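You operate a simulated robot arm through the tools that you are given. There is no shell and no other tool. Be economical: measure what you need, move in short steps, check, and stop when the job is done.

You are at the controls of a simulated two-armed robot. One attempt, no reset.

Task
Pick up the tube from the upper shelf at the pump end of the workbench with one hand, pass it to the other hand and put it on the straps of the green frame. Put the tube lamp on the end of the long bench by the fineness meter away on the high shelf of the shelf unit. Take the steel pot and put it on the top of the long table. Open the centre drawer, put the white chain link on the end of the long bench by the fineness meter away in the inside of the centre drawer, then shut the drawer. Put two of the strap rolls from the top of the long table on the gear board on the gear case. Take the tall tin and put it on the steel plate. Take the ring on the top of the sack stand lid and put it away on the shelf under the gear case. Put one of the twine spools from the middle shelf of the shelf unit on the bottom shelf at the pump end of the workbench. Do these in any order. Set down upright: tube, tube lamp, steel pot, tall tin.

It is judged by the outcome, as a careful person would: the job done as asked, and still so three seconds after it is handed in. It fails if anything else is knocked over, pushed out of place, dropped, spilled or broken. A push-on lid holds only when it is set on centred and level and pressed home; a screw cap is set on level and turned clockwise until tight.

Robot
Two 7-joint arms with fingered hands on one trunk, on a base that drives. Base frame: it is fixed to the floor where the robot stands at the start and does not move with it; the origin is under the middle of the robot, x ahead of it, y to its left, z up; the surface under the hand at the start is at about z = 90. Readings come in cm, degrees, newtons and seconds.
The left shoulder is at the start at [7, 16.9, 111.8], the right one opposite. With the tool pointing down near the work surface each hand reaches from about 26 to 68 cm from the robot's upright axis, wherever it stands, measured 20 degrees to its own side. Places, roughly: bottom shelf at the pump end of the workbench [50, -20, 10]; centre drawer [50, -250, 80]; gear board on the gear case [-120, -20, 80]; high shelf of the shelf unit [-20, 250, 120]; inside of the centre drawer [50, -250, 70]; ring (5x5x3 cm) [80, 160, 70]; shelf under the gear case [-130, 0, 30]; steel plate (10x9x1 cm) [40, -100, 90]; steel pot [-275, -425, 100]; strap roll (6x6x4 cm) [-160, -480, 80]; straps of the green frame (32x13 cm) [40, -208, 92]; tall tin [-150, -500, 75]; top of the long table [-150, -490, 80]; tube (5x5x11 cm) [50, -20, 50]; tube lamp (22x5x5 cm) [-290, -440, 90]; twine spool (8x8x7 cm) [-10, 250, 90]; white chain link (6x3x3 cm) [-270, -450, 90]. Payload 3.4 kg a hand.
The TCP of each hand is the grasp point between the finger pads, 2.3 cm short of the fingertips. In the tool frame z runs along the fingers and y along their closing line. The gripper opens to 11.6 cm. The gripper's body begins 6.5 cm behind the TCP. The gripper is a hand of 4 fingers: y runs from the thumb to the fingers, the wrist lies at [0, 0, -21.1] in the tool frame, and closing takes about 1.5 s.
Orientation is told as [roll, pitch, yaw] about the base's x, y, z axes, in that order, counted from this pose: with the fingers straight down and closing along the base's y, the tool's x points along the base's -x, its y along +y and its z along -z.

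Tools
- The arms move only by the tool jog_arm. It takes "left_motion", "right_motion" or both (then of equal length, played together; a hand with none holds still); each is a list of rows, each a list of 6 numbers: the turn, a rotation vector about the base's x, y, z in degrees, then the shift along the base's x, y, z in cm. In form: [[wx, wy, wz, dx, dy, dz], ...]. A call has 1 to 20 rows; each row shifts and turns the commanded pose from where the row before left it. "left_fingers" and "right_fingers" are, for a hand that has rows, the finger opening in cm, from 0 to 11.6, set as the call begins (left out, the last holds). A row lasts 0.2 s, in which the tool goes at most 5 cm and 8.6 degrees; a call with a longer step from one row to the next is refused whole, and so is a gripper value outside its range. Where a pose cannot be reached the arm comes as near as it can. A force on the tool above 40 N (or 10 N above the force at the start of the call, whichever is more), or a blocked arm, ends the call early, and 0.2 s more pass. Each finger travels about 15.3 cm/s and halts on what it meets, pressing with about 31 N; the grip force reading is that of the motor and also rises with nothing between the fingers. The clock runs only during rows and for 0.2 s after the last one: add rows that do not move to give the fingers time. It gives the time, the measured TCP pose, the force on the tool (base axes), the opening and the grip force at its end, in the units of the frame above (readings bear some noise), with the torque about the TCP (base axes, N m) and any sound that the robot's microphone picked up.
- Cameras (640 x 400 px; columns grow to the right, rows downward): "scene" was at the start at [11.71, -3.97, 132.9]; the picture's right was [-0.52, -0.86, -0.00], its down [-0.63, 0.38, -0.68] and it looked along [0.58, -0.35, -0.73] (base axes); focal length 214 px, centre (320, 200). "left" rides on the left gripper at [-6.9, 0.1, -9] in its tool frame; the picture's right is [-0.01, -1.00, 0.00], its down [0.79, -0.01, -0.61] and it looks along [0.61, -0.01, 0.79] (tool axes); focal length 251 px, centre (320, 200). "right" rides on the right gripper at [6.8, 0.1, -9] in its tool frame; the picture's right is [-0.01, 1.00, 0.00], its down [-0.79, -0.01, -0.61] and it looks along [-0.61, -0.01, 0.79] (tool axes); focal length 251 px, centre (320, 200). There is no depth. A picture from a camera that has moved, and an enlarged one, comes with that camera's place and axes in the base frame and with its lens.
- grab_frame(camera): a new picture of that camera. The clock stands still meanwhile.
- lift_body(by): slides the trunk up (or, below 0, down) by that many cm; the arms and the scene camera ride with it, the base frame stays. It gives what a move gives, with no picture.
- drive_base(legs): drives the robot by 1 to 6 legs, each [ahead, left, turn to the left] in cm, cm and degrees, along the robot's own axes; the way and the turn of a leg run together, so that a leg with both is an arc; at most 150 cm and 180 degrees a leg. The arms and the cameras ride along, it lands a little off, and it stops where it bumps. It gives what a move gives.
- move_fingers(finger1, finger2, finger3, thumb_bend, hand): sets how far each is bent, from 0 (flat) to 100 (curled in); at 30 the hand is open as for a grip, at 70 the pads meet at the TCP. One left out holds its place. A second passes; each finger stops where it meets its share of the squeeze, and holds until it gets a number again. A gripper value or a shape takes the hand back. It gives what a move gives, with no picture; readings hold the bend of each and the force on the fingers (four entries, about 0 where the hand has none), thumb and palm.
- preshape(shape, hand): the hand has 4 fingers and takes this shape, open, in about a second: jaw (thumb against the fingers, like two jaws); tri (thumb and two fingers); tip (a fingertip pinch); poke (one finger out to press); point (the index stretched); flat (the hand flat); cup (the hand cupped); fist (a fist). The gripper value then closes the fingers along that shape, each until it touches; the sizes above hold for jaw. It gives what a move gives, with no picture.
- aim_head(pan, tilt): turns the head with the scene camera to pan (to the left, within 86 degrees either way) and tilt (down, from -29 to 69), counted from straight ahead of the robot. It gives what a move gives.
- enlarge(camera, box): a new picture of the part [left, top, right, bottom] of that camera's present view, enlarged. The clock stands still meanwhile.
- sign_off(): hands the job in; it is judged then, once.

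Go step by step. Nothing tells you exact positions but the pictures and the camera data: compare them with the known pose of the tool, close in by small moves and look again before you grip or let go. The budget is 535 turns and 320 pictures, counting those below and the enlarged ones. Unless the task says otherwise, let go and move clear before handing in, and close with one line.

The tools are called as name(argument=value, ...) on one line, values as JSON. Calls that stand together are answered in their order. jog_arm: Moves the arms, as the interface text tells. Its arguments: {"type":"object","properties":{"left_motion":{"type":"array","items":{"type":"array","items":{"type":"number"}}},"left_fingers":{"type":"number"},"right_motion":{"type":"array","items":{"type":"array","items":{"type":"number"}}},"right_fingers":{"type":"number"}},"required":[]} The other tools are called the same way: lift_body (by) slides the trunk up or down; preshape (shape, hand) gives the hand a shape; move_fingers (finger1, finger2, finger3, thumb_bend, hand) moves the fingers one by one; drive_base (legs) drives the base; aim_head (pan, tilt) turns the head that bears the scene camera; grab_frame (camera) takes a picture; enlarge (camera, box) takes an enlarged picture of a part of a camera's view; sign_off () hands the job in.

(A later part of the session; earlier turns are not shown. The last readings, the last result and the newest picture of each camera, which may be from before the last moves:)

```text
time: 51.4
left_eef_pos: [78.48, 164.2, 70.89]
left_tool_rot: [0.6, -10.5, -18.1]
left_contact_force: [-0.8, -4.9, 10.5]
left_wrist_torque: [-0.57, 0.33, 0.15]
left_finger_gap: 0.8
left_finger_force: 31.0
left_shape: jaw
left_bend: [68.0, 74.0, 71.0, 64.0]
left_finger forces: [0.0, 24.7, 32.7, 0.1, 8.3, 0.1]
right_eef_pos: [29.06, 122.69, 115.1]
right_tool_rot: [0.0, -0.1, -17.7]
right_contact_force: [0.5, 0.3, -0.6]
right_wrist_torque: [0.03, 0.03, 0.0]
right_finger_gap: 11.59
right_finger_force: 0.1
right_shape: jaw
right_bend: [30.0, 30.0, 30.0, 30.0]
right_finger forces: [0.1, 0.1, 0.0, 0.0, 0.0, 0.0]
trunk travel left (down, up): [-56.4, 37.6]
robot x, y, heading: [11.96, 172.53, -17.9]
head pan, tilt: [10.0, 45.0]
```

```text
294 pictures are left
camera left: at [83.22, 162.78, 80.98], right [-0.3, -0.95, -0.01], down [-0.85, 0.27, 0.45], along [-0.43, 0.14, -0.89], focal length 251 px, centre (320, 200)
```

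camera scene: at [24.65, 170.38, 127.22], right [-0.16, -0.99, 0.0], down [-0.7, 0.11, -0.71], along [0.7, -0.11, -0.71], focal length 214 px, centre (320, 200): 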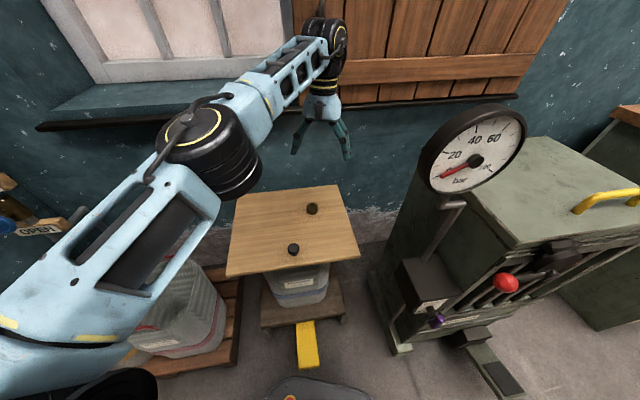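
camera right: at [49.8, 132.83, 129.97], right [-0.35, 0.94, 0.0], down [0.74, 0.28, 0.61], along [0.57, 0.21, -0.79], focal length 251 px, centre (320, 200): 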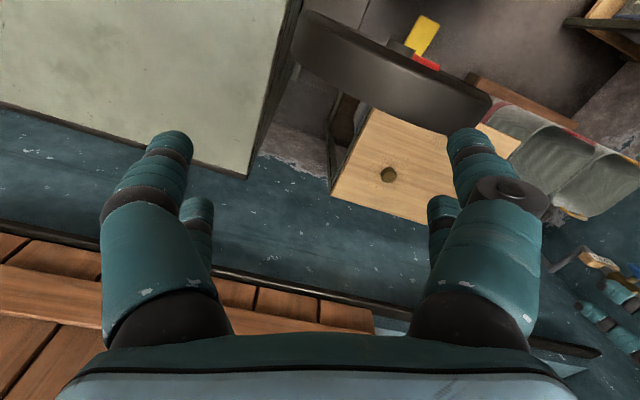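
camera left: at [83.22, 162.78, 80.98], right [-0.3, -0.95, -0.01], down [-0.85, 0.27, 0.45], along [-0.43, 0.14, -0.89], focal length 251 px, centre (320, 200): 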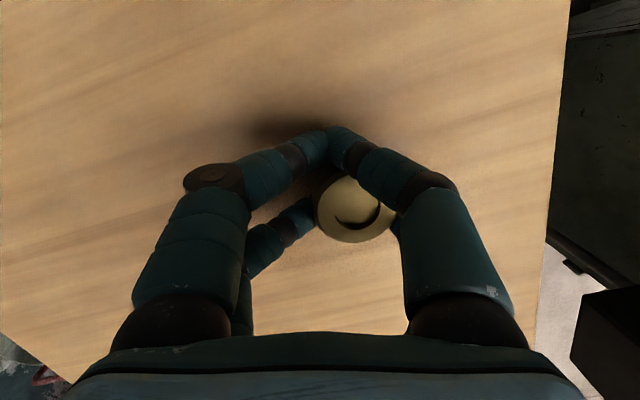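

The ring slid toward the rear finger pair, so the pads' centre lies further forward than I thought. Open and re-look.

jog_arm(left_motion=[[0, 0, 0, 0, 0, 0], [0, 0, 0, 0, 0, 0], [0, 0, 0, 0, 0, 0.5], [0, 0, 0, 0, 0, 0], [0, 0, 0, 0, 0, 0], [0, 0, 0, 0, 0, 0]], left_fingers=11.6)

grab_frame(camera="left")

enlarge(camera="scene", box=[220, 90, 420, 290])

```text
time: 52.8
left_eef_pos: [78.54, 164.23, 71.3]
left_tool_rot: [0.5, -10.5, -18.1]
left_contact_force: [0.0, -0.4, 0.4]
left_wrist_torque: [0.0, -0.01, -0.01]
left_finger_gap: 11.61
left_finger_force: 0.0
left_shape: jaw
left_bend: [30.0, 30.0, 30.0, 30.0]
left_finger forces: [0.0, 0.1, 0.0, 0.1, 0.0, 0.0]
right_eef_pos: [29.33, 122.79, 115.0]
right_tool_rot: [0.0, 0.1, -17.8]
right_contact_force: [0.4, 0.1, -0.3]
right_wrist_torque: [0.02, 0.0, 0.0]
right_finger_gap: 11.58
right_finger_force: 0.1
right_shape: jaw
right_bend: [30.0, 30.0, 30.0, 30.0]
right_finger forces: [0.0, 0.0, 0.1, 0.0, 0.0, 0.0]
trunk travel left (down, up): [-56.4, 37.6]
robot x, y, heading: [11.92, 172.74, -17.7]
head pan, tilt: [10.0, 45.0]
```

```text
293 pictures are left
camera left: at [83.41, 162.78, 81.33], right [-0.3, -0.95, -0.01], down [-0.85, 0.26, 0.45], along [-0.43, 0.14, -0.89], focal length 251 px, centre (320, 200)
```

left: 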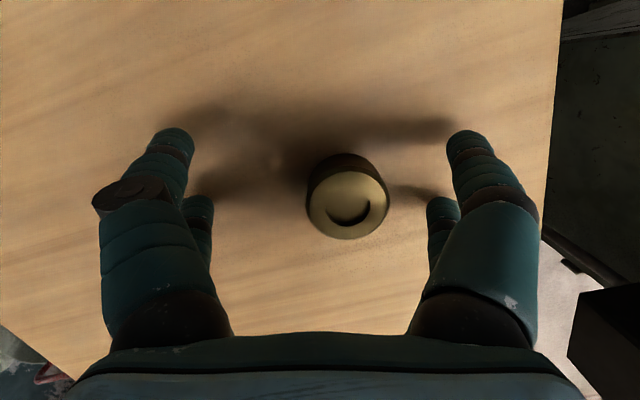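

```text
2.00 times, centred on (320, 190) of scene
camera zoom: at [24.8, 170.06, 127.22], right [-0.14, -0.99, 0.0], down [-0.7, 0.1, -0.71], along [0.7, -0.1, -0.71], focal length 429 px, centre (320, 220)
```

zoom: 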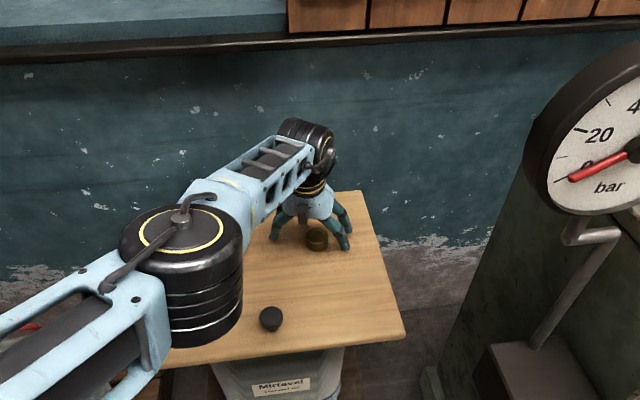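

jog_arm(left_motion=[[0, 0, 0, -2.2, -0.8, 0], [0, 0, 0, 0, 0, -0.3], [0, 0, 0, 0, 0, 0]])

grab_frame(camera="left")

```text
time: 53.6
left_eef_pos: [77.98, 163.5, 70.75]
left_tool_rot: [0.6, -10.5, -18.1]
left_contact_force: [-0.2, 0.3, 0.0]
left_wrist_torque: [-0.02, 0.03, 0.0]
left_finger_gap: 11.57
left_finger_force: 0.0
left_shape: jaw
left_bend: [30.0, 30.0, 30.0, 30.0]
left_finger forces: [0.0, 0.0, 0.0, 0.0, 0.1, 0.1]
left hand out of reach, approached as far as the arm can: row 1
right_eef_pos: [29.27, 122.64, 114.98]
right_tool_rot: [0.0, 0.0, -17.8]
right_contact_force: [-0.1, 0.0, -0.8]
right_wrist_torque: [-0.03, -0.02, 0.02]
right_finger_gap: 11.57
right_finger_force: 0.0
right_shape: jaw
right_bend: [30.0, 30.0, 30.0, 30.0]
right_finger forces: [0.0, 0.1, 0.0, 0.1, 0.0, 0.0]
trunk travel left (down, up): [-56.4, 37.6]
robot x, y, heading: [11.93, 172.38, -17.6]
head pan, tilt: [10.0, 45.0]
```

```text
291 pictures are left
camera left: at [82.97, 162.01, 80.87], right [-0.3, -0.95, -0.01], down [-0.85, 0.27, 0.45], along [-0.43, 0.14, -0.89], focal length 251 px, centre (320, 200)
```

left: 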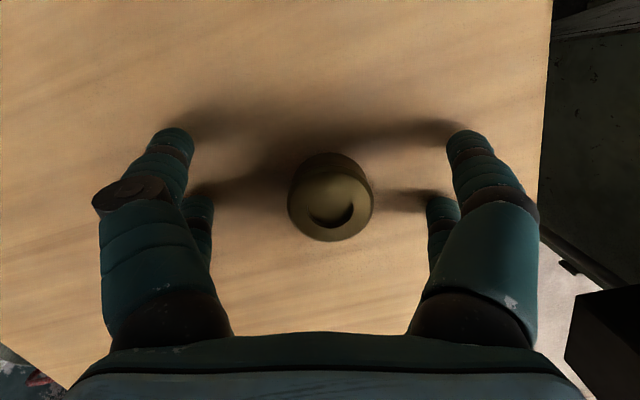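

jog_arm(left_motion=[[0, 0, 0, -0.9, 0.2, 0], [0, 0, 0, -0.9, 0.2, 0], [0, 0, 0, 0, 0, 0]])

grab_frame(camera="left")

```text
time: 54.4
left_eef_pos: [78.18, 163.48, 70.83]
left_tool_rot: [0.5, -10.5, -18.1]
left_contact_force: [0.4, 0.2, 0.0]
left_wrist_torque: [0.02, 0.02, -0.02]
left_finger_gap: 11.61
left_finger_force: 0.1
left_shape: jaw
left_bend: [30.0, 30.0, 30.0, 30.0]
left_finger forces: [0.1, 0.1, 0.0, 0.0, 0.0, 0.0]
left hand out of reach, approached as far as the arm can: row 1, 2
right_eef_pos: [29.37, 122.73, 115.05]
right_tool_rot: [-0.1, 0.0, -17.9]
right_contact_force: [0.1, 0.4, -1.0]
right_wrist_torque: [0.03, 0.01, -0.01]
right_finger_gap: 11.58
right_finger_force: 0.0
right_shape: jaw
right_bend: [30.0, 30.0, 30.0, 30.0]
right_finger forces: [0.1, 0.0, 0.1, 0.0, 0.0, 0.0]
trunk travel left (down, up): [-56.4, 37.6]
robot x, y, heading: [12.34, 172.7, -17.8]
head pan, tilt: [10.0, 45.0]
```

```text
290 pictures are left
camera left: at [83.0, 162.04, 80.88], right [-0.3, -0.95, -0.01], down [-0.85, 0.27, 0.45], along [-0.43, 0.14, -0.89], focal length 251 px, centre (320, 200)
```

left: 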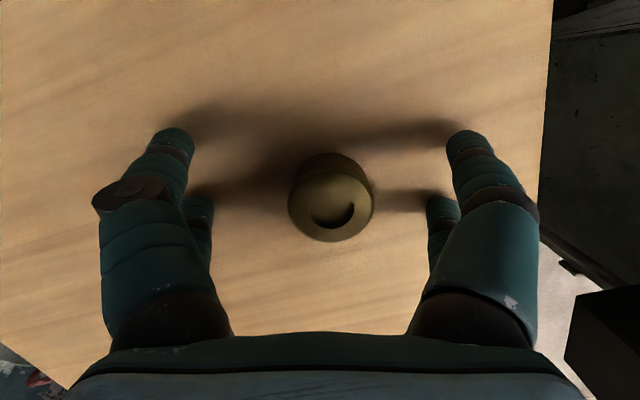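

The arm won't retreat there; back the base 2 cm instead.

drive_base(legs=[[-1.7, 0, 0]])

grab_frame(camera="left")

```text
time: 55.2
left_eef_pos: [76.72, 164.02, 70.62]
left_tool_rot: [0.5, -10.5, -18.1]
left_contact_force: [0.6, 0.8, 1.5]
left_wrist_torque: [0.02, 0.03, -0.03]
left_finger_gap: 11.61
left_finger_force: 0.0
left_shape: jaw
left_bend: [30.0, 30.0, 29.0, 30.0]
left_finger forces: [0.0, 0.0, 0.2, 0.1, 0.0, 0.0]
right_eef_pos: [27.88, 123.26, 114.97]
right_tool_rot: [0.0, 0.1, -17.8]
right_contact_force: [-0.3, 0.7, 0.5]
right_wrist_torque: [0.01, -0.02, -0.02]
right_finger_gap: 11.58
right_finger_force: 0.0
right_shape: jaw
right_bend: [30.0, 30.0, 30.0, 30.0]
right_finger forces: [0.0, 0.0, 0.0, 0.1, 0.0, 0.0]
trunk travel left (down, up): [-56.4, 37.6]
robot x, y, heading: [10.69, 173.26, -17.9]
head pan, tilt: [10.0, 45.0]
```

```text
289 pictures are left
camera left: at [81.48, 162.56, 80.83], right [-0.3, -0.95, -0.01], down [-0.85, 0.26, 0.45], along [-0.43, 0.14, -0.89], focal length 251 px, centre (320, 200)
```

left: 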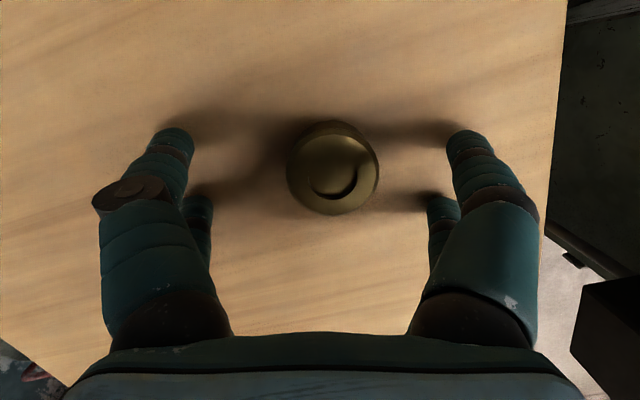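

jog_arm(left_motion=[[0, 0, 0, 0, 0, 0], [0, 0, 0, 0, 0, 0], [0, 0, 0, 0, 0, 0], [0, 0, 0, 0, 0, 0], [0, 0, 0, 0, 0, 0], [0, 0, 0, 0, 0, 0], [0, 0, 0, 0, 0, 0]], left_fingers=0)

grab_frame(camera="left")

```text
time: 56.8
left_eef_pos: [76.56, 163.97, 70.8]
left_tool_rot: [0.5, -10.4, -18.1]
left_contact_force: [-1.1, 0.8, 0.2]
left_wrist_torque: [-0.04, 0.05, -0.02]
left_finger_gap: 2.77
left_finger_force: 31.1
left_shape: jaw
left_bend: [73.0, 70.0, 77.0, 76.0]
left_finger forces: [28.4, 0.0, 0.0, 0.0, 34.1, 0.1]
right_eef_pos: [27.88, 123.12, 114.95]
right_tool_rot: [0.0, 0.0, -17.8]
right_contact_force: [0.0, 0.1, 0.2]
right_wrist_torque: [-0.01, -0.01, -0.02]
right_finger_gap: 11.61
right_finger_force: 0.1
right_shape: jaw
right_bend: [30.0, 30.0, 30.0, 30.0]
right_finger forces: [0.0, 0.1, 0.0, 0.0, 0.0, 0.1]
trunk travel left (down, up): [-56.4, 37.6]
robot x, y, heading: [10.35, 172.92, -17.9]
head pan, tilt: [10.0, 45.0]
```

```text
288 pictures are left
camera left: at [81.43, 162.58, 80.89], right [-0.3, -0.95, -0.01], down [-0.85, 0.27, 0.45], along [-0.43, 0.14, -0.89], focal length 251 px, centre (320, 200)
```

left: 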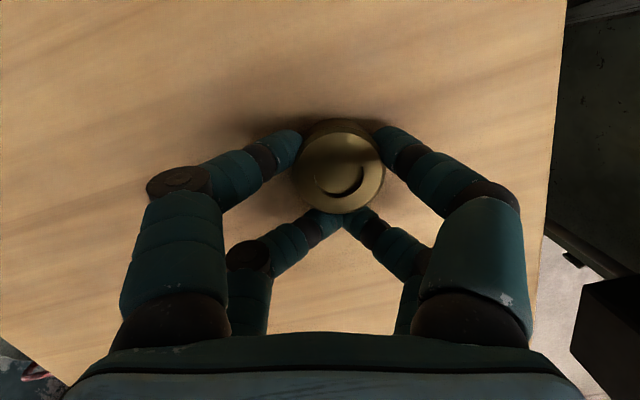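

Ring is caught between finger 1 and thumb, backed by the other pair. Lift and check.

lift_body(by=15)

grab_frame(camera="left")

```text
time: 58.5
left_eef_pos: [76.71, 164.14, 85.84]
left_tool_rot: [0.5, -10.5, -18.1]
left_contact_force: [-0.5, -1.1, -1.6]
left_wrist_torque: [0.04, 0.0, -0.01]
left_finger_gap: 2.8
left_finger_force: 30.4
left_shape: jaw
left_bend: [73.0, 70.0, 77.0, 76.0]
left_finger forces: [28.8, 0.0, 0.1, 0.1, 33.7, 0.1]
right_eef_pos: [27.83, 123.18, 130.1]
right_tool_rot: [0.0, -0.1, -17.8]
right_contact_force: [-0.9, -0.2, 0.2]
right_wrist_torque: [0.0, -0.05, 0.01]
right_finger_gap: 11.58
right_finger_force: 0.1
right_shape: jaw
right_bend: [30.0, 30.0, 30.0, 30.0]
right_finger forces: [0.1, 0.0, 0.1, 0.0, 0.1, 0.0]
trunk travel left (down, up): [-71.4, 22.6]
robot x, y, heading: [10.87, 172.82, -17.5]
head pan, tilt: [10.0, 45.0]
```

```text
287 pictures are left
camera left: at [81.47, 162.56, 95.84], right [-0.3, -0.95, -0.01], down [-0.85, 0.27, 0.45], along [-0.43, 0.14, -0.89], focal length 251 px, centre (320, 200)
```

left: 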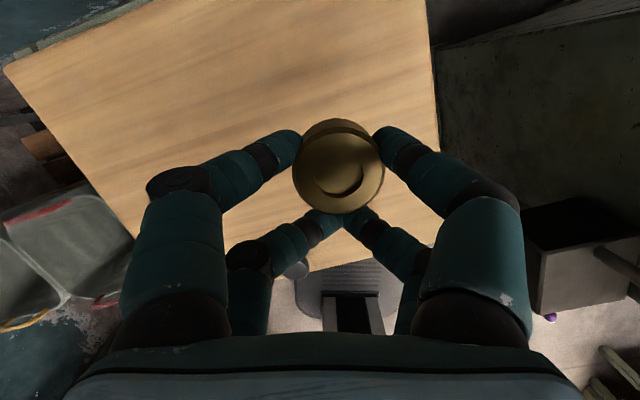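

Ring is held firmly. Back off the stand, then tuck the left arm.

drive_base(legs=[[-45, 0, 0]])

jog_arm(left_motion=[[1, 3.3, 0, 0, 0, 2], [1, 3.3, 0, 0, 0, 2], [1, 3.3, 0, -4, 0, 2], [0, 0, 0, -4, 1, 2], [0, 0, 0, -4, 1, 2], [0, 0, 0, -4, 1, 2], [0, 0, 0, -4, 1, 2], [0, 0, 0, -4, 1, 2], [0, 0, 0, 0, 0, 0]])

grab_frame(camera="scene")

```text
time: 61.3
left_eef_pos: [33.12, 177.77, 85.58]
left_tool_rot: [0.5, -10.4, -18.4]
left_contact_force: [-0.4, -0.2, -1.3]
left_wrist_torque: [0.04, 0.02, 0.02]
left_finger_gap: 2.77
left_finger_force: 30.7
left_shape: jaw
left_bend: [73.0, 70.0, 77.0, 76.0]
left_finger forces: [28.9, 0.0, 0.0, 0.0, 33.6, 0.0]
right_eef_pos: [-15.95, 137.21, 129.88]
right_tool_rot: [0.0, 0.1, -18.2]
right_contact_force: [-0.8, 0.2, 0.9]
right_wrist_torque: [0.01, 0.0, 0.01]
right_finger_gap: 11.61
right_finger_force: 0.1
right_shape: jaw
right_bend: [30.0, 30.0, 30.0, 30.0]
right_finger forces: [0.0, 0.0, 0.1, 0.0, 0.0, 0.0]
trunk travel left (down, up): [-71.4, 22.6]
robot x, y, heading: [-33.13, 186.66, -18.2]
head pan, tilt: [10.0, 45.0]
```

```text
time: 63.3
left_eef_pos: [29.45, 176.55, 92.65]
left_tool_rot: [0.3, 0.0, -18.5]
left_contact_force: [-0.3, -0.6, -2.6]
left_wrist_torque: [0.01, 0.01, 0.0]
left_finger_gap: 2.73
left_finger_force: 31.2
left_shape: jaw
left_bend: [73.0, 70.0, 77.0, 76.0]
left_finger forces: [28.9, 0.0, 0.0, 0.1, 33.5, 0.1]
left hand out of reach, approached as far as the arm can: row 1, 2, 3, 4, 5, 6, 7, 8
right_eef_pos: [-16.02, 137.23, 130.12]
right_tool_rot: [0.1, 0.0, -18.2]
right_contact_force: [-0.6, 0.6, -0.1]
right_wrist_torque: [-0.03, -0.01, -0.03]
right_finger_gap: 11.57
right_finger_force: 0.1
right_shape: jaw
right_bend: [30.0, 30.0, 30.0, 30.0]
right_finger forces: [0.0, 0.0, 0.1, 0.0, 0.0, 0.0]
trunk travel left (down, up): [-71.4, 22.6]
robot x, y, heading: [-33.11, 186.91, -18.2]
head pan, tilt: [10.0, 45.0]
```

```text
286 pictures are left
camera scene: at [-20.23, 184.63, 142.21], right [-0.14, -0.99, 0.0], down [-0.7, 0.1, -0.71], along [0.7, -0.1, -0.71], focal length 214 px, centre (320, 200)
```

scene: 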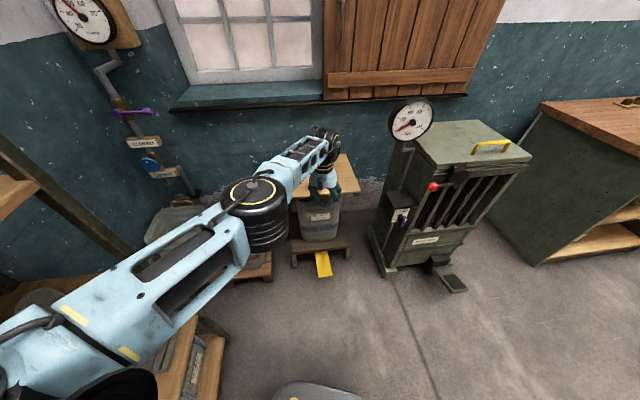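

jog_arm(left_motion=[[0, 0, 0, -4, 2, 2], [0, 0, 0, -4, 2, 2], [0, 0, 0, -4, 2, 2], [0, 0, 0, -4, 2, 2], [0, 0, 0, -4, 2, 2], [0, 0, 0, 0, 0, 0]])

```text
time: 64.7
left_eef_pos: [13.46, 184.36, 101.31]
left_tool_rot: [0.1, -0.1, -18.4]
left_contact_force: [-1.2, 0.0, -1.7]
left_wrist_torque: [0.02, 0.04, -0.02]
left_finger_gap: 2.69
left_finger_force: 30.8
left_shape: jaw
left_bend: [73.0, 70.0, 77.0, 76.0]
left_finger forces: [27.8, 0.1, 0.1, 0.0, 32.6, 0.1]
left hand out of reach, approached as far as the arm can: row 1, 2
right_eef_pos: [-16.15, 137.14, 130.04]
right_tool_rot: [0.1, 0.0, -18.3]
right_contact_force: [-0.4, -0.4, 0.5]
right_wrist_torque: [0.0, 0.01, 0.0]
right_finger_gap: 11.59
right_finger_force: 0.0
right_shape: jaw
right_bend: [30.0, 30.0, 30.0, 30.0]
right_finger forces: [0.0, 0.0, 0.1, 0.1, 0.0, 0.1]
trunk travel left (down, up): [-71.4, 22.6]
robot x, y, heading: [-32.83, 187.5, -17.8]
head pan, tilt: [10.0, 45.0]
```

jog_arm(left_motion=[[0, 0, 0, -4, 2, 0], [0, 0, 0, -4, 2, 0], [0, 0, 0, -4, 2, 0], [0, 0, 0, 0, 0, 0]])

drive_base(legs=[[-10, 0, 0], [0, 0, 90]])

aim_head(pan=0, tilt=25)

grab_frame(camera="scene")

```text
time: 65.7
left_eef_pos: [1.43, 190.24, 101.03]
left_tool_rot: [0.1, -0.3, -18.4]
left_contact_force: [0.3, -1.1, -2.4]
left_wrist_torque: [0.02, 0.02, 0.04]
left_finger_gap: 2.69
left_finger_force: 31.4
left_shape: jaw
left_bend: [73.0, 70.0, 77.0, 76.0]
left_finger forces: [27.7, 0.0, 0.1, 0.0, 32.3, 0.1]
right_eef_pos: [-16.12, 137.25, 130.05]
right_tool_rot: [0.0, 0.1, -18.1]
right_contact_force: [1.4, 0.4, -0.2]
right_wrist_torque: [0.0, 0.04, 0.01]
right_finger_gap: 11.6
right_finger_force: 0.1
right_shape: jaw
right_bend: [30.0, 30.0, 30.0, 30.0]
right_finger forces: [0.0, 0.0, 0.1, 0.0, 0.1, 0.0]
trunk travel left (down, up): [-71.4, 22.6]
robot x, y, heading: [-32.37, 187.28, -18.0]
head pan, tilt: [10.0, 45.0]
```

```text
time: 68.4
left_eef_pos: [-0.49, 196.47, 101.61]
left_tool_rot: [1.0, -0.7, -7.9]
left_contact_force: [0.3, -3.0, -0.6]
left_wrist_torque: [0.23, 0.08, 0.04]
left_finger_gap: 2.62
left_finger_force: 30.8
left_shape: jaw
left_bend: [73.0, 70.0, 77.0, 76.0]
left_finger forces: [29.3, 0.1, 0.0, 0.1, 33.2, 0.0]
right_eef_pos: [-8.29, 140.78, 129.59]
right_tool_rot: [0.9, -0.5, -7.6]
right_contact_force: [-0.8, -1.2, -0.1]
right_wrist_torque: [0.1, -0.07, -0.01]
right_finger_gap: 11.6
right_finger_force: 0.0
right_shape: jaw
right_bend: [30.0, 30.0, 30.0, 30.0]
right_finger forces: [0.1, 0.0, 0.0, 0.0, 0.1, 0.1]
trunk travel left (down, up): [-71.4, 22.6]
robot x, y, heading: [-32.91, 188.22, -8.1]
head pan, tilt: [10.0, 45.0]
stopped in leg 2: the robot was blocked; the commanded pose is now the measured one
```

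```text
time: 69.3
left_eef_pos: [-0.62, 196.45, 101.44]
left_tool_rot: [1.2, -0.7, -8.1]
left_contact_force: [-0.2, -0.6, -2.2]
left_wrist_torque: [0.02, 0.02, 0.01]
left_finger_gap: 2.64
left_finger_force: 31.1
left_shape: jaw
left_bend: [73.0, 70.0, 77.0, 76.0]
left_finger forces: [29.6, 0.0, 0.0, 0.0, 33.2, 0.1]
right_eef_pos: [-8.5, 140.69, 129.58]
right_tool_rot: [1.1, -0.5, -7.7]
right_contact_force: [-0.2, 0.6, -0.3]
right_wrist_torque: [-0.01, 0.01, -0.01]
right_finger_gap: 11.61
right_finger_force: 0.0
right_shape: jaw
right_bend: [30.0, 30.0, 30.0, 30.0]
right_finger forces: [0.0, 0.0, 0.1, 0.0, 0.0, 0.1]
trunk travel left (down, up): [-71.4, 22.6]
robot x, y, heading: [-33.36, 188.48, -7.8]
head pan, tilt: [0.0, 25.0]
```

```text
285 pictures are left
camera scene: at [-20.51, 183.56, 145.31], right [-0.13, -0.99, -0.03], down [-0.41, 0.08, -0.91], along [0.9, -0.11, -0.42], focal length 214 px, centre (320, 200)
```

scene: 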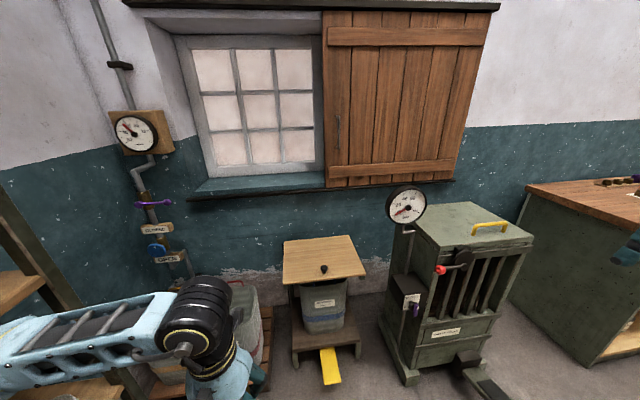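

Something blocked the turn, probably my left elbow against the shelf unit. Look left.

aim_head(pan=80, tilt=35)

grab_frame(camera="scene")

```text
time: 70.8
left_eef_pos: [-0.54, 196.45, 101.46]
left_tool_rot: [1.3, -0.6, -7.9]
left_contact_force: [0.6, 0.3, -1.7]
left_wrist_torque: [0.0, 0.0, 0.02]
left_finger_gap: 2.67
left_finger_force: 31.1
left_shape: jaw
left_bend: [73.0, 70.0, 77.0, 76.0]
left_finger forces: [29.5, 0.1, 0.1, 0.0, 33.2, 0.0]
right_eef_pos: [-8.5, 140.84, 129.44]
right_tool_rot: [1.0, -0.4, -7.7]
right_contact_force: [-0.4, -0.1, -0.2]
right_wrist_torque: [0.02, 0.0, -0.02]
right_finger_gap: 11.62
right_finger_force: 0.1
right_shape: jaw
right_bend: [30.0, 30.0, 30.0, 30.0]
right_finger forces: [0.0, 0.0, 0.0, 0.0, 0.1, 0.0]
trunk travel left (down, up): [-71.4, 22.6]
robot x, y, heading: [-32.85, 188.72, -7.8]
head pan, tilt: [80.0, 35.0]
```

```text
284 pictures are left
camera scene: at [-26.91, 193.22, 143.93], right [0.95, -0.31, 0.0], down [-0.17, -0.52, -0.83], along [0.26, 0.79, -0.55], focal length 214 px, centre (320, 200)
```

scene: 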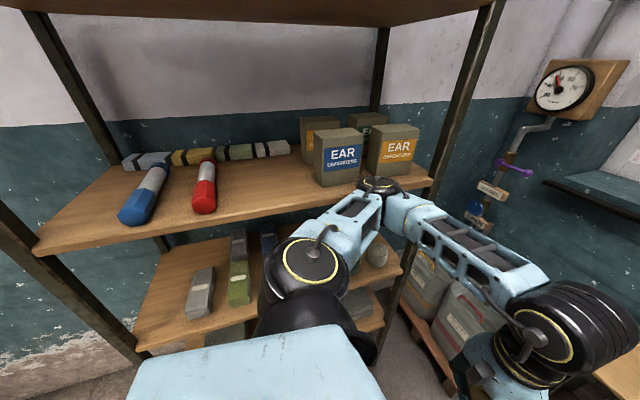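

My left elbow poked under the high shelf. Undo the turn and strafe away to the right.

drive_base(legs=[[0, 0, -10], [5, -30, 0]])

grab_frame(camera="scene")

```text
time: 73.5
left_eef_pos: [-2.24, 163.21, 100.91]
left_tool_rot: [-0.4, -0.2, -17.7]
left_contact_force: [0.6, 1.1, -0.9]
left_wrist_torque: [0.01, 0.0, 0.01]
left_finger_gap: 2.66
left_finger_force: 31.2
left_shape: jaw
left_bend: [73.0, 70.0, 77.0, 76.0]
left_finger forces: [30.1, 0.0, 0.0, 0.0, 33.2, 0.0]
right_eef_pos: [-19.19, 110.5, 130.48]
right_tool_rot: [-0.6, -0.1, -17.3]
right_contact_force: [0.2, -0.2, -0.3]
right_wrist_torque: [0.02, 0.0, -0.01]
right_finger_gap: 11.6
right_finger_force: 0.0
right_shape: jaw
right_bend: [30.0, 30.0, 30.0, 30.0]
right_finger forces: [0.1, 0.0, 0.0, 0.0, 0.0, 0.1]
trunk travel left (down, up): [-71.4, 22.6]
robot x, y, heading: [-37.22, 158.81, -17.2]
head pan, tilt: [80.0, 35.0]
```

```text
283 pictures are left
camera scene: at [-28.23, 165.55, 143.69], right [0.89, -0.46, 0.0], down [-0.26, -0.51, -0.82], along [0.38, 0.73, -0.57], focal length 214 px, centre (320, 200)
```

scene: 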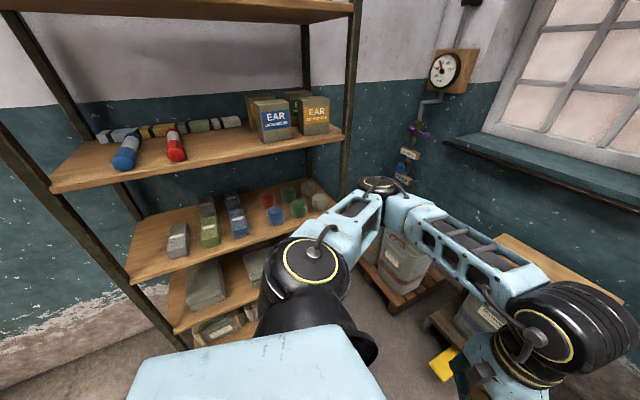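

enlarge(camera="scene", box=[120, 80, 360, 270])

```text
2.11 times, centred on (240, 175) of scene
camera zoom: at [-28.23, 165.55, 143.69], right [0.89, -0.46, 0.0], down [-0.26, -0.51, -0.82], along [0.38, 0.73, -0.57], focal length 452 px, centre (488, 253)
```

zoom: 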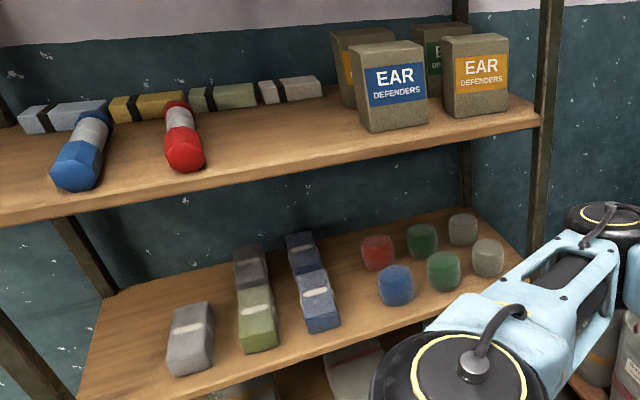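

Shelf contents look undisturbed: six spools in a 2×3 grid on the middle shelf. Back away and face the shelf.

drive_base(legs=[[18, -20, 0], [0, 0, 107]])

aim_head(pan=0, tilt=25)

grab_frame(camera="scene")

```text
time: 80.0
left_eef_pos: [-40.28, 166.24, 100.85]
left_tool_rot: [-0.3, -0.2, 89.8]
left_contact_force: [0.3, -0.3, -2.1]
left_wrist_torque: [-0.02, 0.02, 0.02]
left_finger_gap: 2.58
left_finger_force: 31.1
left_shape: jaw
left_bend: [73.0, 70.0, 77.0, 76.0]
left_finger forces: [28.6, 0.0, 0.0, 0.1, 32.3, 0.0]
right_eef_pos: [15.36, 166.09, 130.34]
right_tool_rot: [-0.6, 0.0, 90.0]
right_contact_force: [-0.9, 0.5, -1.2]
right_wrist_torque: [0.02, -0.01, -0.02]
right_finger_gap: 11.61
right_finger_force: 0.1
right_shape: jaw
right_bend: [30.0, 30.0, 30.0, 30.0]
right_finger forces: [0.0, 0.0, 0.1, 0.0, 0.0, 0.0]
trunk travel left (down, up): [-71.4, 22.6]
robot x, y, heading: [-25.93, 134.51, 90.2]
head pan, tilt: [80.0, 35.0]
```

```text
time: 81.5
left_eef_pos: [-40.25, 166.32, 100.94]
left_tool_rot: [-0.3, -0.2, 89.6]
left_contact_force: [0.4, -0.6, -2.1]
left_wrist_torque: [-0.02, 0.03, 0.01]
left_finger_gap: 2.62
left_finger_force: 30.8
left_shape: jaw
left_bend: [73.0, 70.0, 77.0, 76.0]
left_finger forces: [28.7, 0.0, 0.1, 0.0, 32.3, 0.0]
right_eef_pos: [15.28, 166.11, 130.38]
right_tool_rot: [-0.4, 0.0, 90.1]
right_contact_force: [0.5, -1.1, -0.5]
right_wrist_torque: [0.01, -0.01, 0.0]
right_finger_gap: 11.61
right_finger_force: 0.0
right_shape: jaw
right_bend: [30.0, 30.0, 30.0, 30.0]
right_finger forces: [0.0, 0.0, 0.1, 0.1, 0.0, 0.0]
trunk travel left (down, up): [-71.4, 22.6]
robot x, y, heading: [-25.89, 134.76, 89.6]
head pan, tilt: [0.0, 25.0]
```

```text
281 pictures are left
camera scene: at [-25.93, 148.83, 145.27], right [1.0, 0.0, 0.0], down [0.0, -0.42, -0.91], along [0.0, 0.91, -0.42], focal length 214 px, centre (320, 200)
```

scene: 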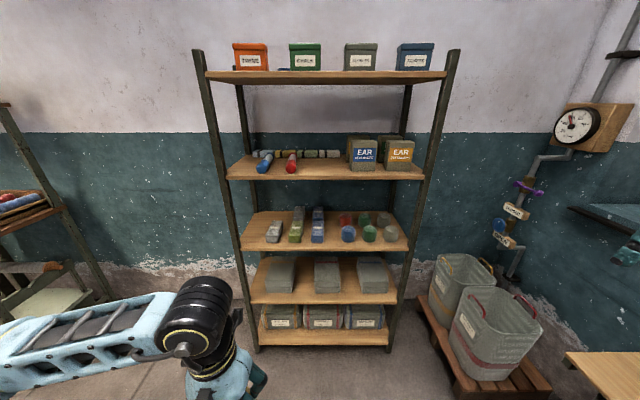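

enlarge(camera="scene", box=[220, 130, 440, 270])

```text
2.86 times, centred on (330, 200) of scene
camera zoom: at [-25.93, 148.83, 145.27], right [1.0, 0.0, 0.0], down [0.0, -0.42, -0.91], along [0.0, 0.91, -0.42], focal length 613 px, centre (291, 200)
```

zoom: 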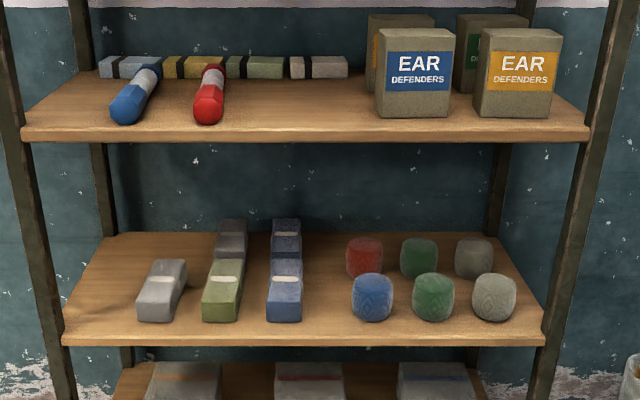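

Target the front-right grey spool (≈(5,229,93)). Pitch the right hand 60° forward and lower it while still clear of the shelf.

jog_arm(right_motion=[[7.5, 0, 0, -2.75, 0, -3], [7.5, 0, 0, -2.75, 0, -3], [7.5, 0, 0, -2.75, 0, -3], [7.5, 0, 0, -2.75, 0, -3], [7.5, 0, 0, -2.75, 0, -3], [7.5, 0, 0, -2.75, 0, -3], [7.5, 0, 0, -2.75, 0, -3], [7.5, 0, 0, -2.75, 0, -3], [0, 0, 0, 0, 0, 0]])

grab_frame(camera="scene")

grab_frame(camera="right")

```text
time: 83.5
left_eef_pos: [-40.18, 166.24, 100.81]
left_tool_rot: [-0.4, -0.3, 89.7]
left_contact_force: [0.3, 0.8, -1.4]
left_wrist_torque: [-0.03, 0.04, -0.02]
left_finger_gap: 2.55
left_finger_force: 31.3
left_shape: jaw
left_bend: [73.0, 70.0, 77.0, 76.0]
left_finger forces: [28.5, 0.1, 0.0, 0.0, 32.5, 0.0]
right_eef_pos: [-4.49, 181.69, 117.98]
right_tool_rot: [-0.3, -60.1, 89.9]
right_contact_force: [-0.4, 0.3, -0.5]
right_wrist_torque: [-0.02, -0.03, 0.0]
right_finger_gap: 11.58
right_finger_force: 0.0
right_shape: jaw
right_bend: [30.0, 30.0, 30.0, 30.0]
right_finger forces: [0.0, 0.0, 0.0, 0.0, 0.0, 0.0]
right hand out of reach, approached as far as the arm can: row 4, 5, 6, 7, 8
trunk travel left (down, up): [-71.4, 22.6]
robot x, y, heading: [-25.88, 134.45, 90.0]
head pan, tilt: [0.0, 25.0]
```

```text
279 pictures are left
camera scene: at [-25.87, 148.72, 145.28], right [1.0, 0.0, 0.0], down [0.0, -0.42, -0.91], along [0.0, 0.91, -0.42], focal length 214 px, centre (320, 200)
```

scene: 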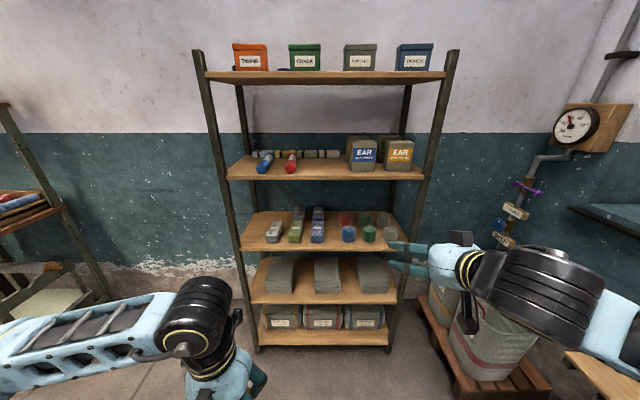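

```text
278 pictures are left
camera right: at [-4.55, 170.43, 116.43], right [-1.0, 0.01, 0.0], down [0.0, -0.13, 0.99], along [0.01, 0.99, 0.13], focal length 251 px, centre (320, 200)
```

right: 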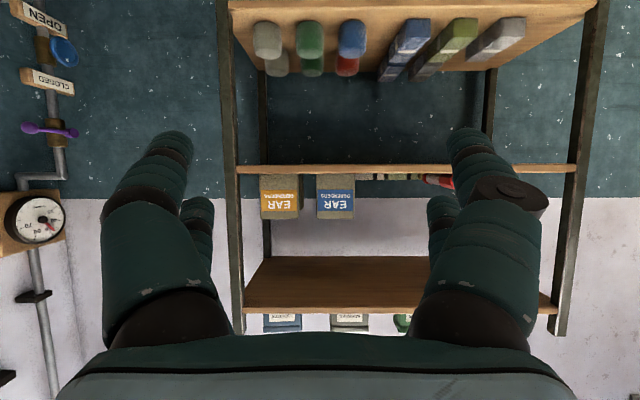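

lift_body(by=-23)

drive_base(legs=[[25, -10, 0]])

grab_frame(camera="scene")

grab_frame(camera="right")

```text
time: 85.9
left_eef_pos: [-40.23, 166.26, 77.87]
left_tool_rot: [-0.3, -0.2, 89.7]
left_contact_force: [-0.6, -0.1, -1.9]
left_wrist_torque: [-0.01, 0.0, 0.02]
left_finger_gap: 2.6
left_finger_force: 30.9
left_shape: jaw
left_bend: [73.0, 70.0, 77.0, 76.0]
left_finger forces: [28.6, 0.0, 0.0, 0.0, 32.6, 0.1]
right_eef_pos: [-4.51, 181.85, 94.95]
right_tool_rot: [-0.5, -60.0, 90.0]
right_contact_force: [-0.9, 0.1, 0.9]
right_wrist_torque: [-0.02, 0.0, 0.01]
right_finger_gap: 11.6
right_finger_force: 0.1
right_shape: jaw
right_bend: [30.0, 30.0, 30.0, 30.0]
right_finger forces: [0.1, 0.0, 0.0, 0.1, 0.1, 0.1]
trunk travel left (down, up): [-48.4, 45.6]
robot x, y, heading: [-26.06, 134.1, 90.1]
head pan, tilt: [0.0, 25.0]
```

```text
time: 87.8
left_eef_pos: [-30.51, 190.87, 77.91]
left_tool_rot: [-0.3, -0.2, 89.9]
left_contact_force: [-0.4, 0.1, -2.3]
left_wrist_torque: [0.0, 0.04, 0.02]
left_finger_gap: 2.62
left_finger_force: 31.0
left_shape: jaw
left_bend: [73.0, 70.0, 77.0, 76.0]
left_finger forces: [28.7, 0.0, 0.0, 0.1, 32.5, 0.1]
right_eef_pos: [5.18, 206.69, 94.89]
right_tool_rot: [-0.5, -59.9, 90.4]
right_contact_force: [-0.3, -0.2, 0.1]
right_wrist_torque: [0.02, -0.02, 0.02]
right_finger_gap: 11.61
right_finger_force: 0.0
right_shape: jaw
right_bend: [30.0, 30.0, 30.0, 30.0]
right_finger forces: [0.0, 0.0, 0.0, 0.0, 0.0, 0.0]
trunk travel left (down, up): [-48.4, 45.6]
robot x, y, heading: [-15.63, 159.14, 90.2]
head pan, tilt: [0.0, 25.0]
```

```text
277 pictures are left
camera scene: at [-16.06, 173.57, 122.26], right [1.0, 0.01, 0.0], down [0.0, -0.42, -0.91], along [0.0, 0.91, -0.42], focal length 214 px, centre (320, 200)
```

scene: 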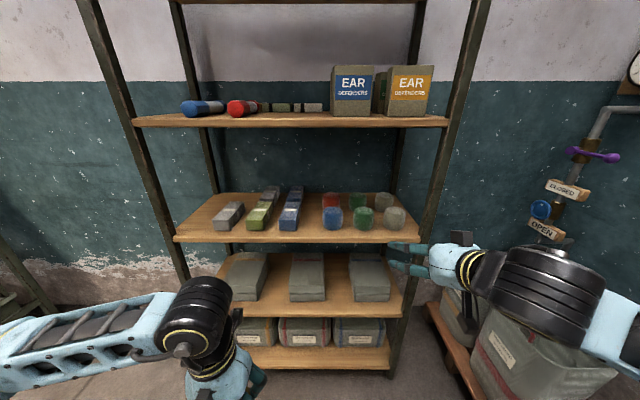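

```text
276 pictures are left
camera right: at [5.2, 195.35, 93.41], right [-1.0, 0.01, 0.0], down [0.0, -0.13, 0.99], along [0.01, 0.99, 0.13], focal length 251 px, centre (320, 200)
```

right: 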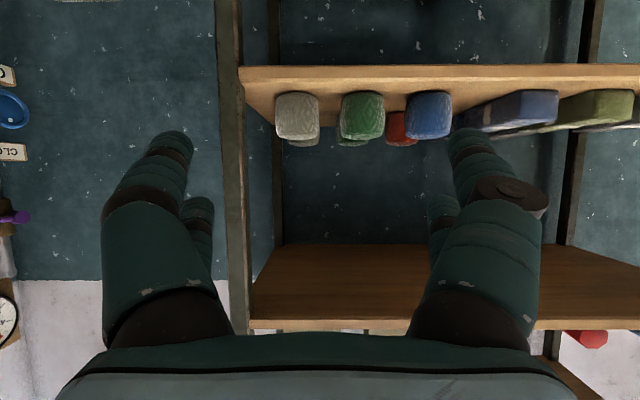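

Triangulating two views gives spools at y≈241, centre z≈85, shelf top ≈81.5. Level the hand more and lower to z≈88.

jog_arm(right_motion=[[5, 0, 0, 1.4, 0, -2.3], [5, 0, 0, 1.4, 0, -2.3], [5, 0, 0, 1.4, 0, -2.3], [0, 0, 0, 0, 0, 0]])

grab_frame(camera="right")

```text
time: 88.8
left_eef_pos: [-30.48, 190.86, 77.74]
left_tool_rot: [-0.3, -0.2, 90.1]
left_contact_force: [0.4, -0.7, -1.7]
left_wrist_torque: [-0.02, 0.01, -0.02]
left_finger_gap: 2.6
left_finger_force: 30.9
left_shape: jaw
left_bend: [73.0, 70.0, 77.0, 76.0]
left_finger forces: [28.7, 0.1, 0.1, 0.0, 32.7, 0.1]
right_eef_pos: [9.35, 209.8, 88.47]
right_tool_rot: [-0.9, -75.1, 90.8]
right_contact_force: [0.0, -0.6, -1.0]
right_wrist_torque: [0.02, 0.0, -0.01]
right_finger_gap: 11.61
right_finger_force: 0.0
right_shape: jaw
right_bend: [30.0, 30.0, 30.0, 30.0]
right_finger forces: [0.0, 0.0, 0.0, 0.0, 0.0, 0.0]
right hand out of reach, approached as far as the arm can: row 1, 2
trunk travel left (down, up): [-48.4, 45.6]
robot x, y, heading: [-15.57, 159.21, 90.4]
head pan, tilt: [0.0, 25.0]
```

```text
275 pictures are left
camera right: at [9.28, 199.24, 84.11], right [-1.0, 0.01, 0.0], down [0.0, -0.38, 0.92], along [0.01, 0.92, 0.38], focal length 251 px, centre (320, 200)
```

right: 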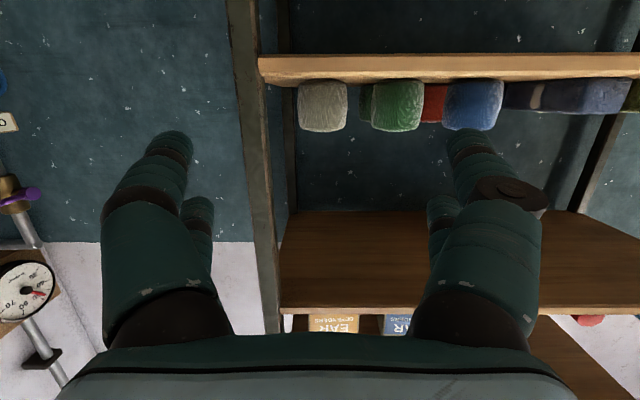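

The right post is too near that spool; take the front blue one instead (free space on its left). Shift base left 21.7 cm.

drive_base(legs=[[0, 21.9, 0]])

jog_arm(right_motion=[[0, 0, 0, 0, 0, 0], [0, 0, 0, 0, 0, 0], [0, 0, 0, 0, 0, 0]], right_fingers=10)

grab_frame(camera="right")

```text
time: 90.5
left_eef_pos: [-52.42, 190.71, 77.86]
left_tool_rot: [-0.3, -0.2, 90.1]
left_contact_force: [-0.6, 0.4, -2.1]
left_wrist_torque: [0.02, 0.04, 0.03]
left_finger_gap: 2.59
left_finger_force: 30.3
left_shape: jaw
left_bend: [73.0, 70.0, 77.0, 76.0]
left_finger forces: [28.7, 0.0, 0.0, 0.0, 32.6, 0.1]
right_eef_pos: [-12.54, 209.64, 88.46]
right_tool_rot: [-1.0, -75.0, 90.9]
right_contact_force: [-1.0, 0.2, -0.1]
right_wrist_torque: [-0.04, -0.01, -0.01]
right_finger_gap: 11.61
right_finger_force: 0.0
right_shape: jaw
right_bend: [30.0, 30.0, 30.0, 30.0]
right_finger forces: [0.0, 0.0, 0.0, 0.1, 0.0, 0.0]
trunk travel left (down, up): [-48.4, 45.6]
robot x, y, heading: [-37.9, 159.02, 90.0]
head pan, tilt: [0.0, 25.0]
```

```text
time: 91.3
left_eef_pos: [-52.34, 190.74, 77.9]
left_tool_rot: [-0.2, -0.2, 90.1]
left_contact_force: [0.2, 0.7, -1.6]
left_wrist_torque: [0.01, 0.0, 0.01]
left_finger_gap: 2.58
left_finger_force: 30.7
left_shape: jaw
left_bend: [73.0, 70.0, 77.0, 76.0]
left_finger forces: [28.7, 0.0, 0.1, 0.0, 32.6, 0.1]
right_eef_pos: [-12.61, 209.66, 88.51]
right_tool_rot: [-0.8, -75.0, 90.6]
right_contact_force: [-0.1, 0.7, -0.7]
right_wrist_torque: [0.0, 0.0, 0.0]
right_finger_gap: 10.02
right_finger_force: 0.0
right_shape: jaw
right_bend: [52.0, 52.0, 52.0, 52.0]
right_finger forces: [0.1, 0.1, 0.0, 0.2, 0.0, 0.0]
trunk travel left (down, up): [-48.4, 45.6]
robot x, y, heading: [-37.67, 159.16, 90.2]
head pan, tilt: [0.0, 25.0]
```

```text
274 pictures are left
camera right: at [-12.54, 199.12, 84.14], right [-1.0, 0.01, 0.0], down [0.0, -0.38, 0.92], along [0.01, 0.92, 0.38], focal length 251 px, centre (320, 200)
```

right: 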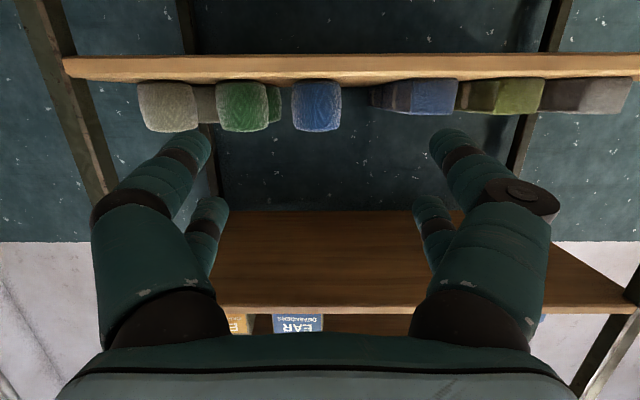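

Open fully again (straight fingers need less side room) and drive ahead.

jog_arm(right_motion=[[0, 0, 0, -0.3, 0, -0.4], [0, 0, 0, 0, 0, 0], [0, 0, 0, 0, 0, 0]], right_fingers=11.6)

drive_base(legs=[[20, 0, 0]])

grab_frame(camera="right")

grab_frame(camera="scene")

```text
time: 92.1
left_eef_pos: [-52.23, 190.61, 77.87]
left_tool_rot: [-0.4, -0.3, 90.1]
left_contact_force: [0.2, -0.4, -1.7]
left_wrist_torque: [0.01, -0.02, 0.01]
left_finger_gap: 2.6
left_finger_force: 31.5
left_shape: jaw
left_bend: [73.0, 70.0, 77.0, 76.0]
left_finger forces: [28.7, 0.0, 0.0, 0.0, 32.6, 0.1]
right_eef_pos: [-12.85, 209.69, 87.95]
right_tool_rot: [-0.8, -74.9, 90.6]
right_contact_force: [-0.2, -0.2, -0.2]
right_wrist_torque: [0.02, 0.04, 0.01]
right_finger_gap: 11.58
right_finger_force: 0.1
right_shape: jaw
right_bend: [30.0, 30.0, 30.0, 30.0]
right_finger forces: [0.0, 0.1, 0.0, 0.0, 0.0, 0.0]
trunk travel left (down, up): [-48.4, 45.6]
robot x, y, heading: [-37.55, 159.25, 90.4]
head pan, tilt: [0.0, 25.0]
```

```text
time: 93.7
left_eef_pos: [-52.48, 210.59, 77.98]
left_tool_rot: [-0.3, -0.1, 90.2]
left_contact_force: [0.2, 0.3, -1.8]
left_wrist_torque: [-0.07, 0.01, -0.03]
left_finger_gap: 2.62
left_finger_force: 31.3
left_shape: jaw
left_bend: [73.0, 70.0, 77.0, 76.0]
left_finger forces: [28.7, 0.0, 0.0, 0.0, 32.6, 0.1]
right_eef_pos: [-13.11, 229.66, 87.94]
right_tool_rot: [-0.9, -75.1, 90.8]
right_contact_force: [0.6, 0.4, -0.4]
right_wrist_torque: [-0.01, 0.02, 0.0]
right_finger_gap: 11.62
right_finger_force: 0.1
right_shape: jaw
right_bend: [30.0, 30.0, 30.0, 30.0]
right_finger forces: [0.0, 0.0, 0.1, 0.0, 0.0, 0.1]
trunk travel left (down, up): [-48.4, 45.6]
robot x, y, heading: [-38.17, 178.69, 90.5]
head pan, tilt: [0.0, 25.0]
```

```text
273 pictures are left
camera right: at [-13.1, 219.07, 83.71], right [-1.0, 0.0, 0.0], down [0.0, -0.38, 0.93], along [0.01, 0.93, 0.38], focal length 251 px, centre (320, 200)
```

right: 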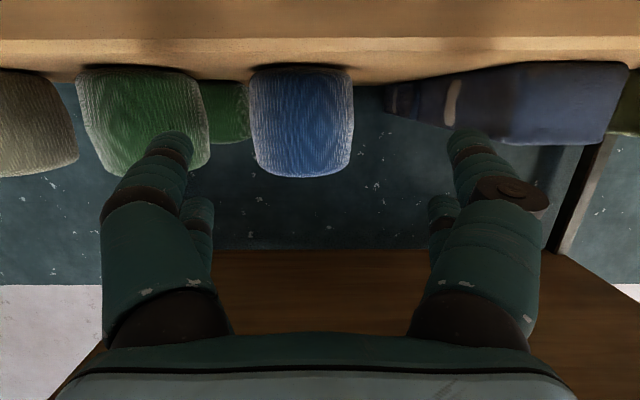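

```text
272 pictures are left
camera scene: at [-38.09, 193.31, 122.26], right [1.0, 0.01, 0.0], down [0.0, -0.42, -0.91], along [-0.01, 0.91, -0.42], focal length 214 px, centre (320, 200)
```

scene: 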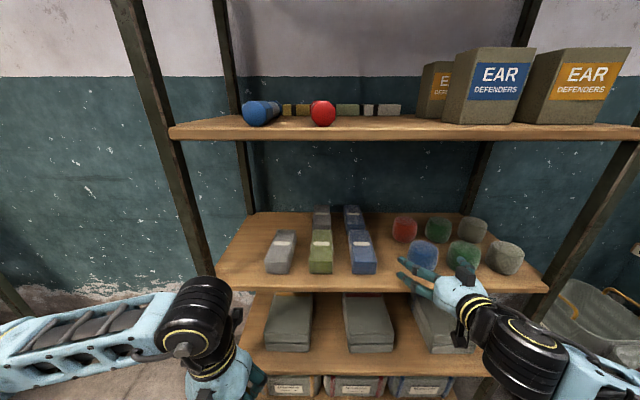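

Blue spool at x≈-11.7, y≈240; shift +0.4 in x to centre the right finger in the gap, then ease forward with the arm.

jog_arm(right_motion=[[0, 0, 0, 0.4, 0, 0], [0, 0, 0, 0, 2, 0], [0, 0, 0, 0, 2, 0], [0, 0, 0, 0, 0, 0]])

grab_frame(camera="right")

```text
time: 94.7
left_eef_pos: [-52.57, 210.43, 77.77]
left_tool_rot: [-0.3, -0.2, 90.2]
left_contact_force: [-0.3, -0.8, -2.8]
left_wrist_torque: [0.02, 0.02, 0.01]
left_finger_gap: 2.61
left_finger_force: 30.9
left_shape: jaw
left_bend: [73.0, 70.0, 77.0, 76.0]
left_finger forces: [28.7, 0.0, 0.1, 0.1, 32.6, 0.1]
right_eef_pos: [-12.63, 233.62, 87.92]
right_tool_rot: [-0.8, -75.0, 90.7]
right_contact_force: [0.1, 0.0, -0.3]
right_wrist_torque: [0.02, 0.02, -0.01]
right_finger_gap: 11.6
right_finger_force: 0.0
right_shape: jaw
right_bend: [30.0, 30.0, 30.0, 30.0]
right_finger forces: [0.0, 0.0, 0.0, 0.1, 0.0, 0.0]
trunk travel left (down, up): [-48.4, 45.6]
robot x, y, heading: [-37.99, 179.0, 90.8]
head pan, tilt: [0.0, 25.0]
```

```text
271 pictures are left
camera right: at [-12.61, 223.02, 83.67], right [-1.0, 0.0, 0.01], down [0.0, -0.38, 0.92], along [0.01, 0.92, 0.38], focal length 251 px, centre (320, 200)
```

right: 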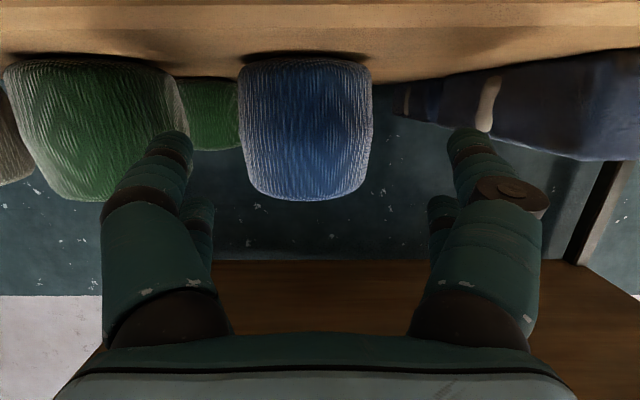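

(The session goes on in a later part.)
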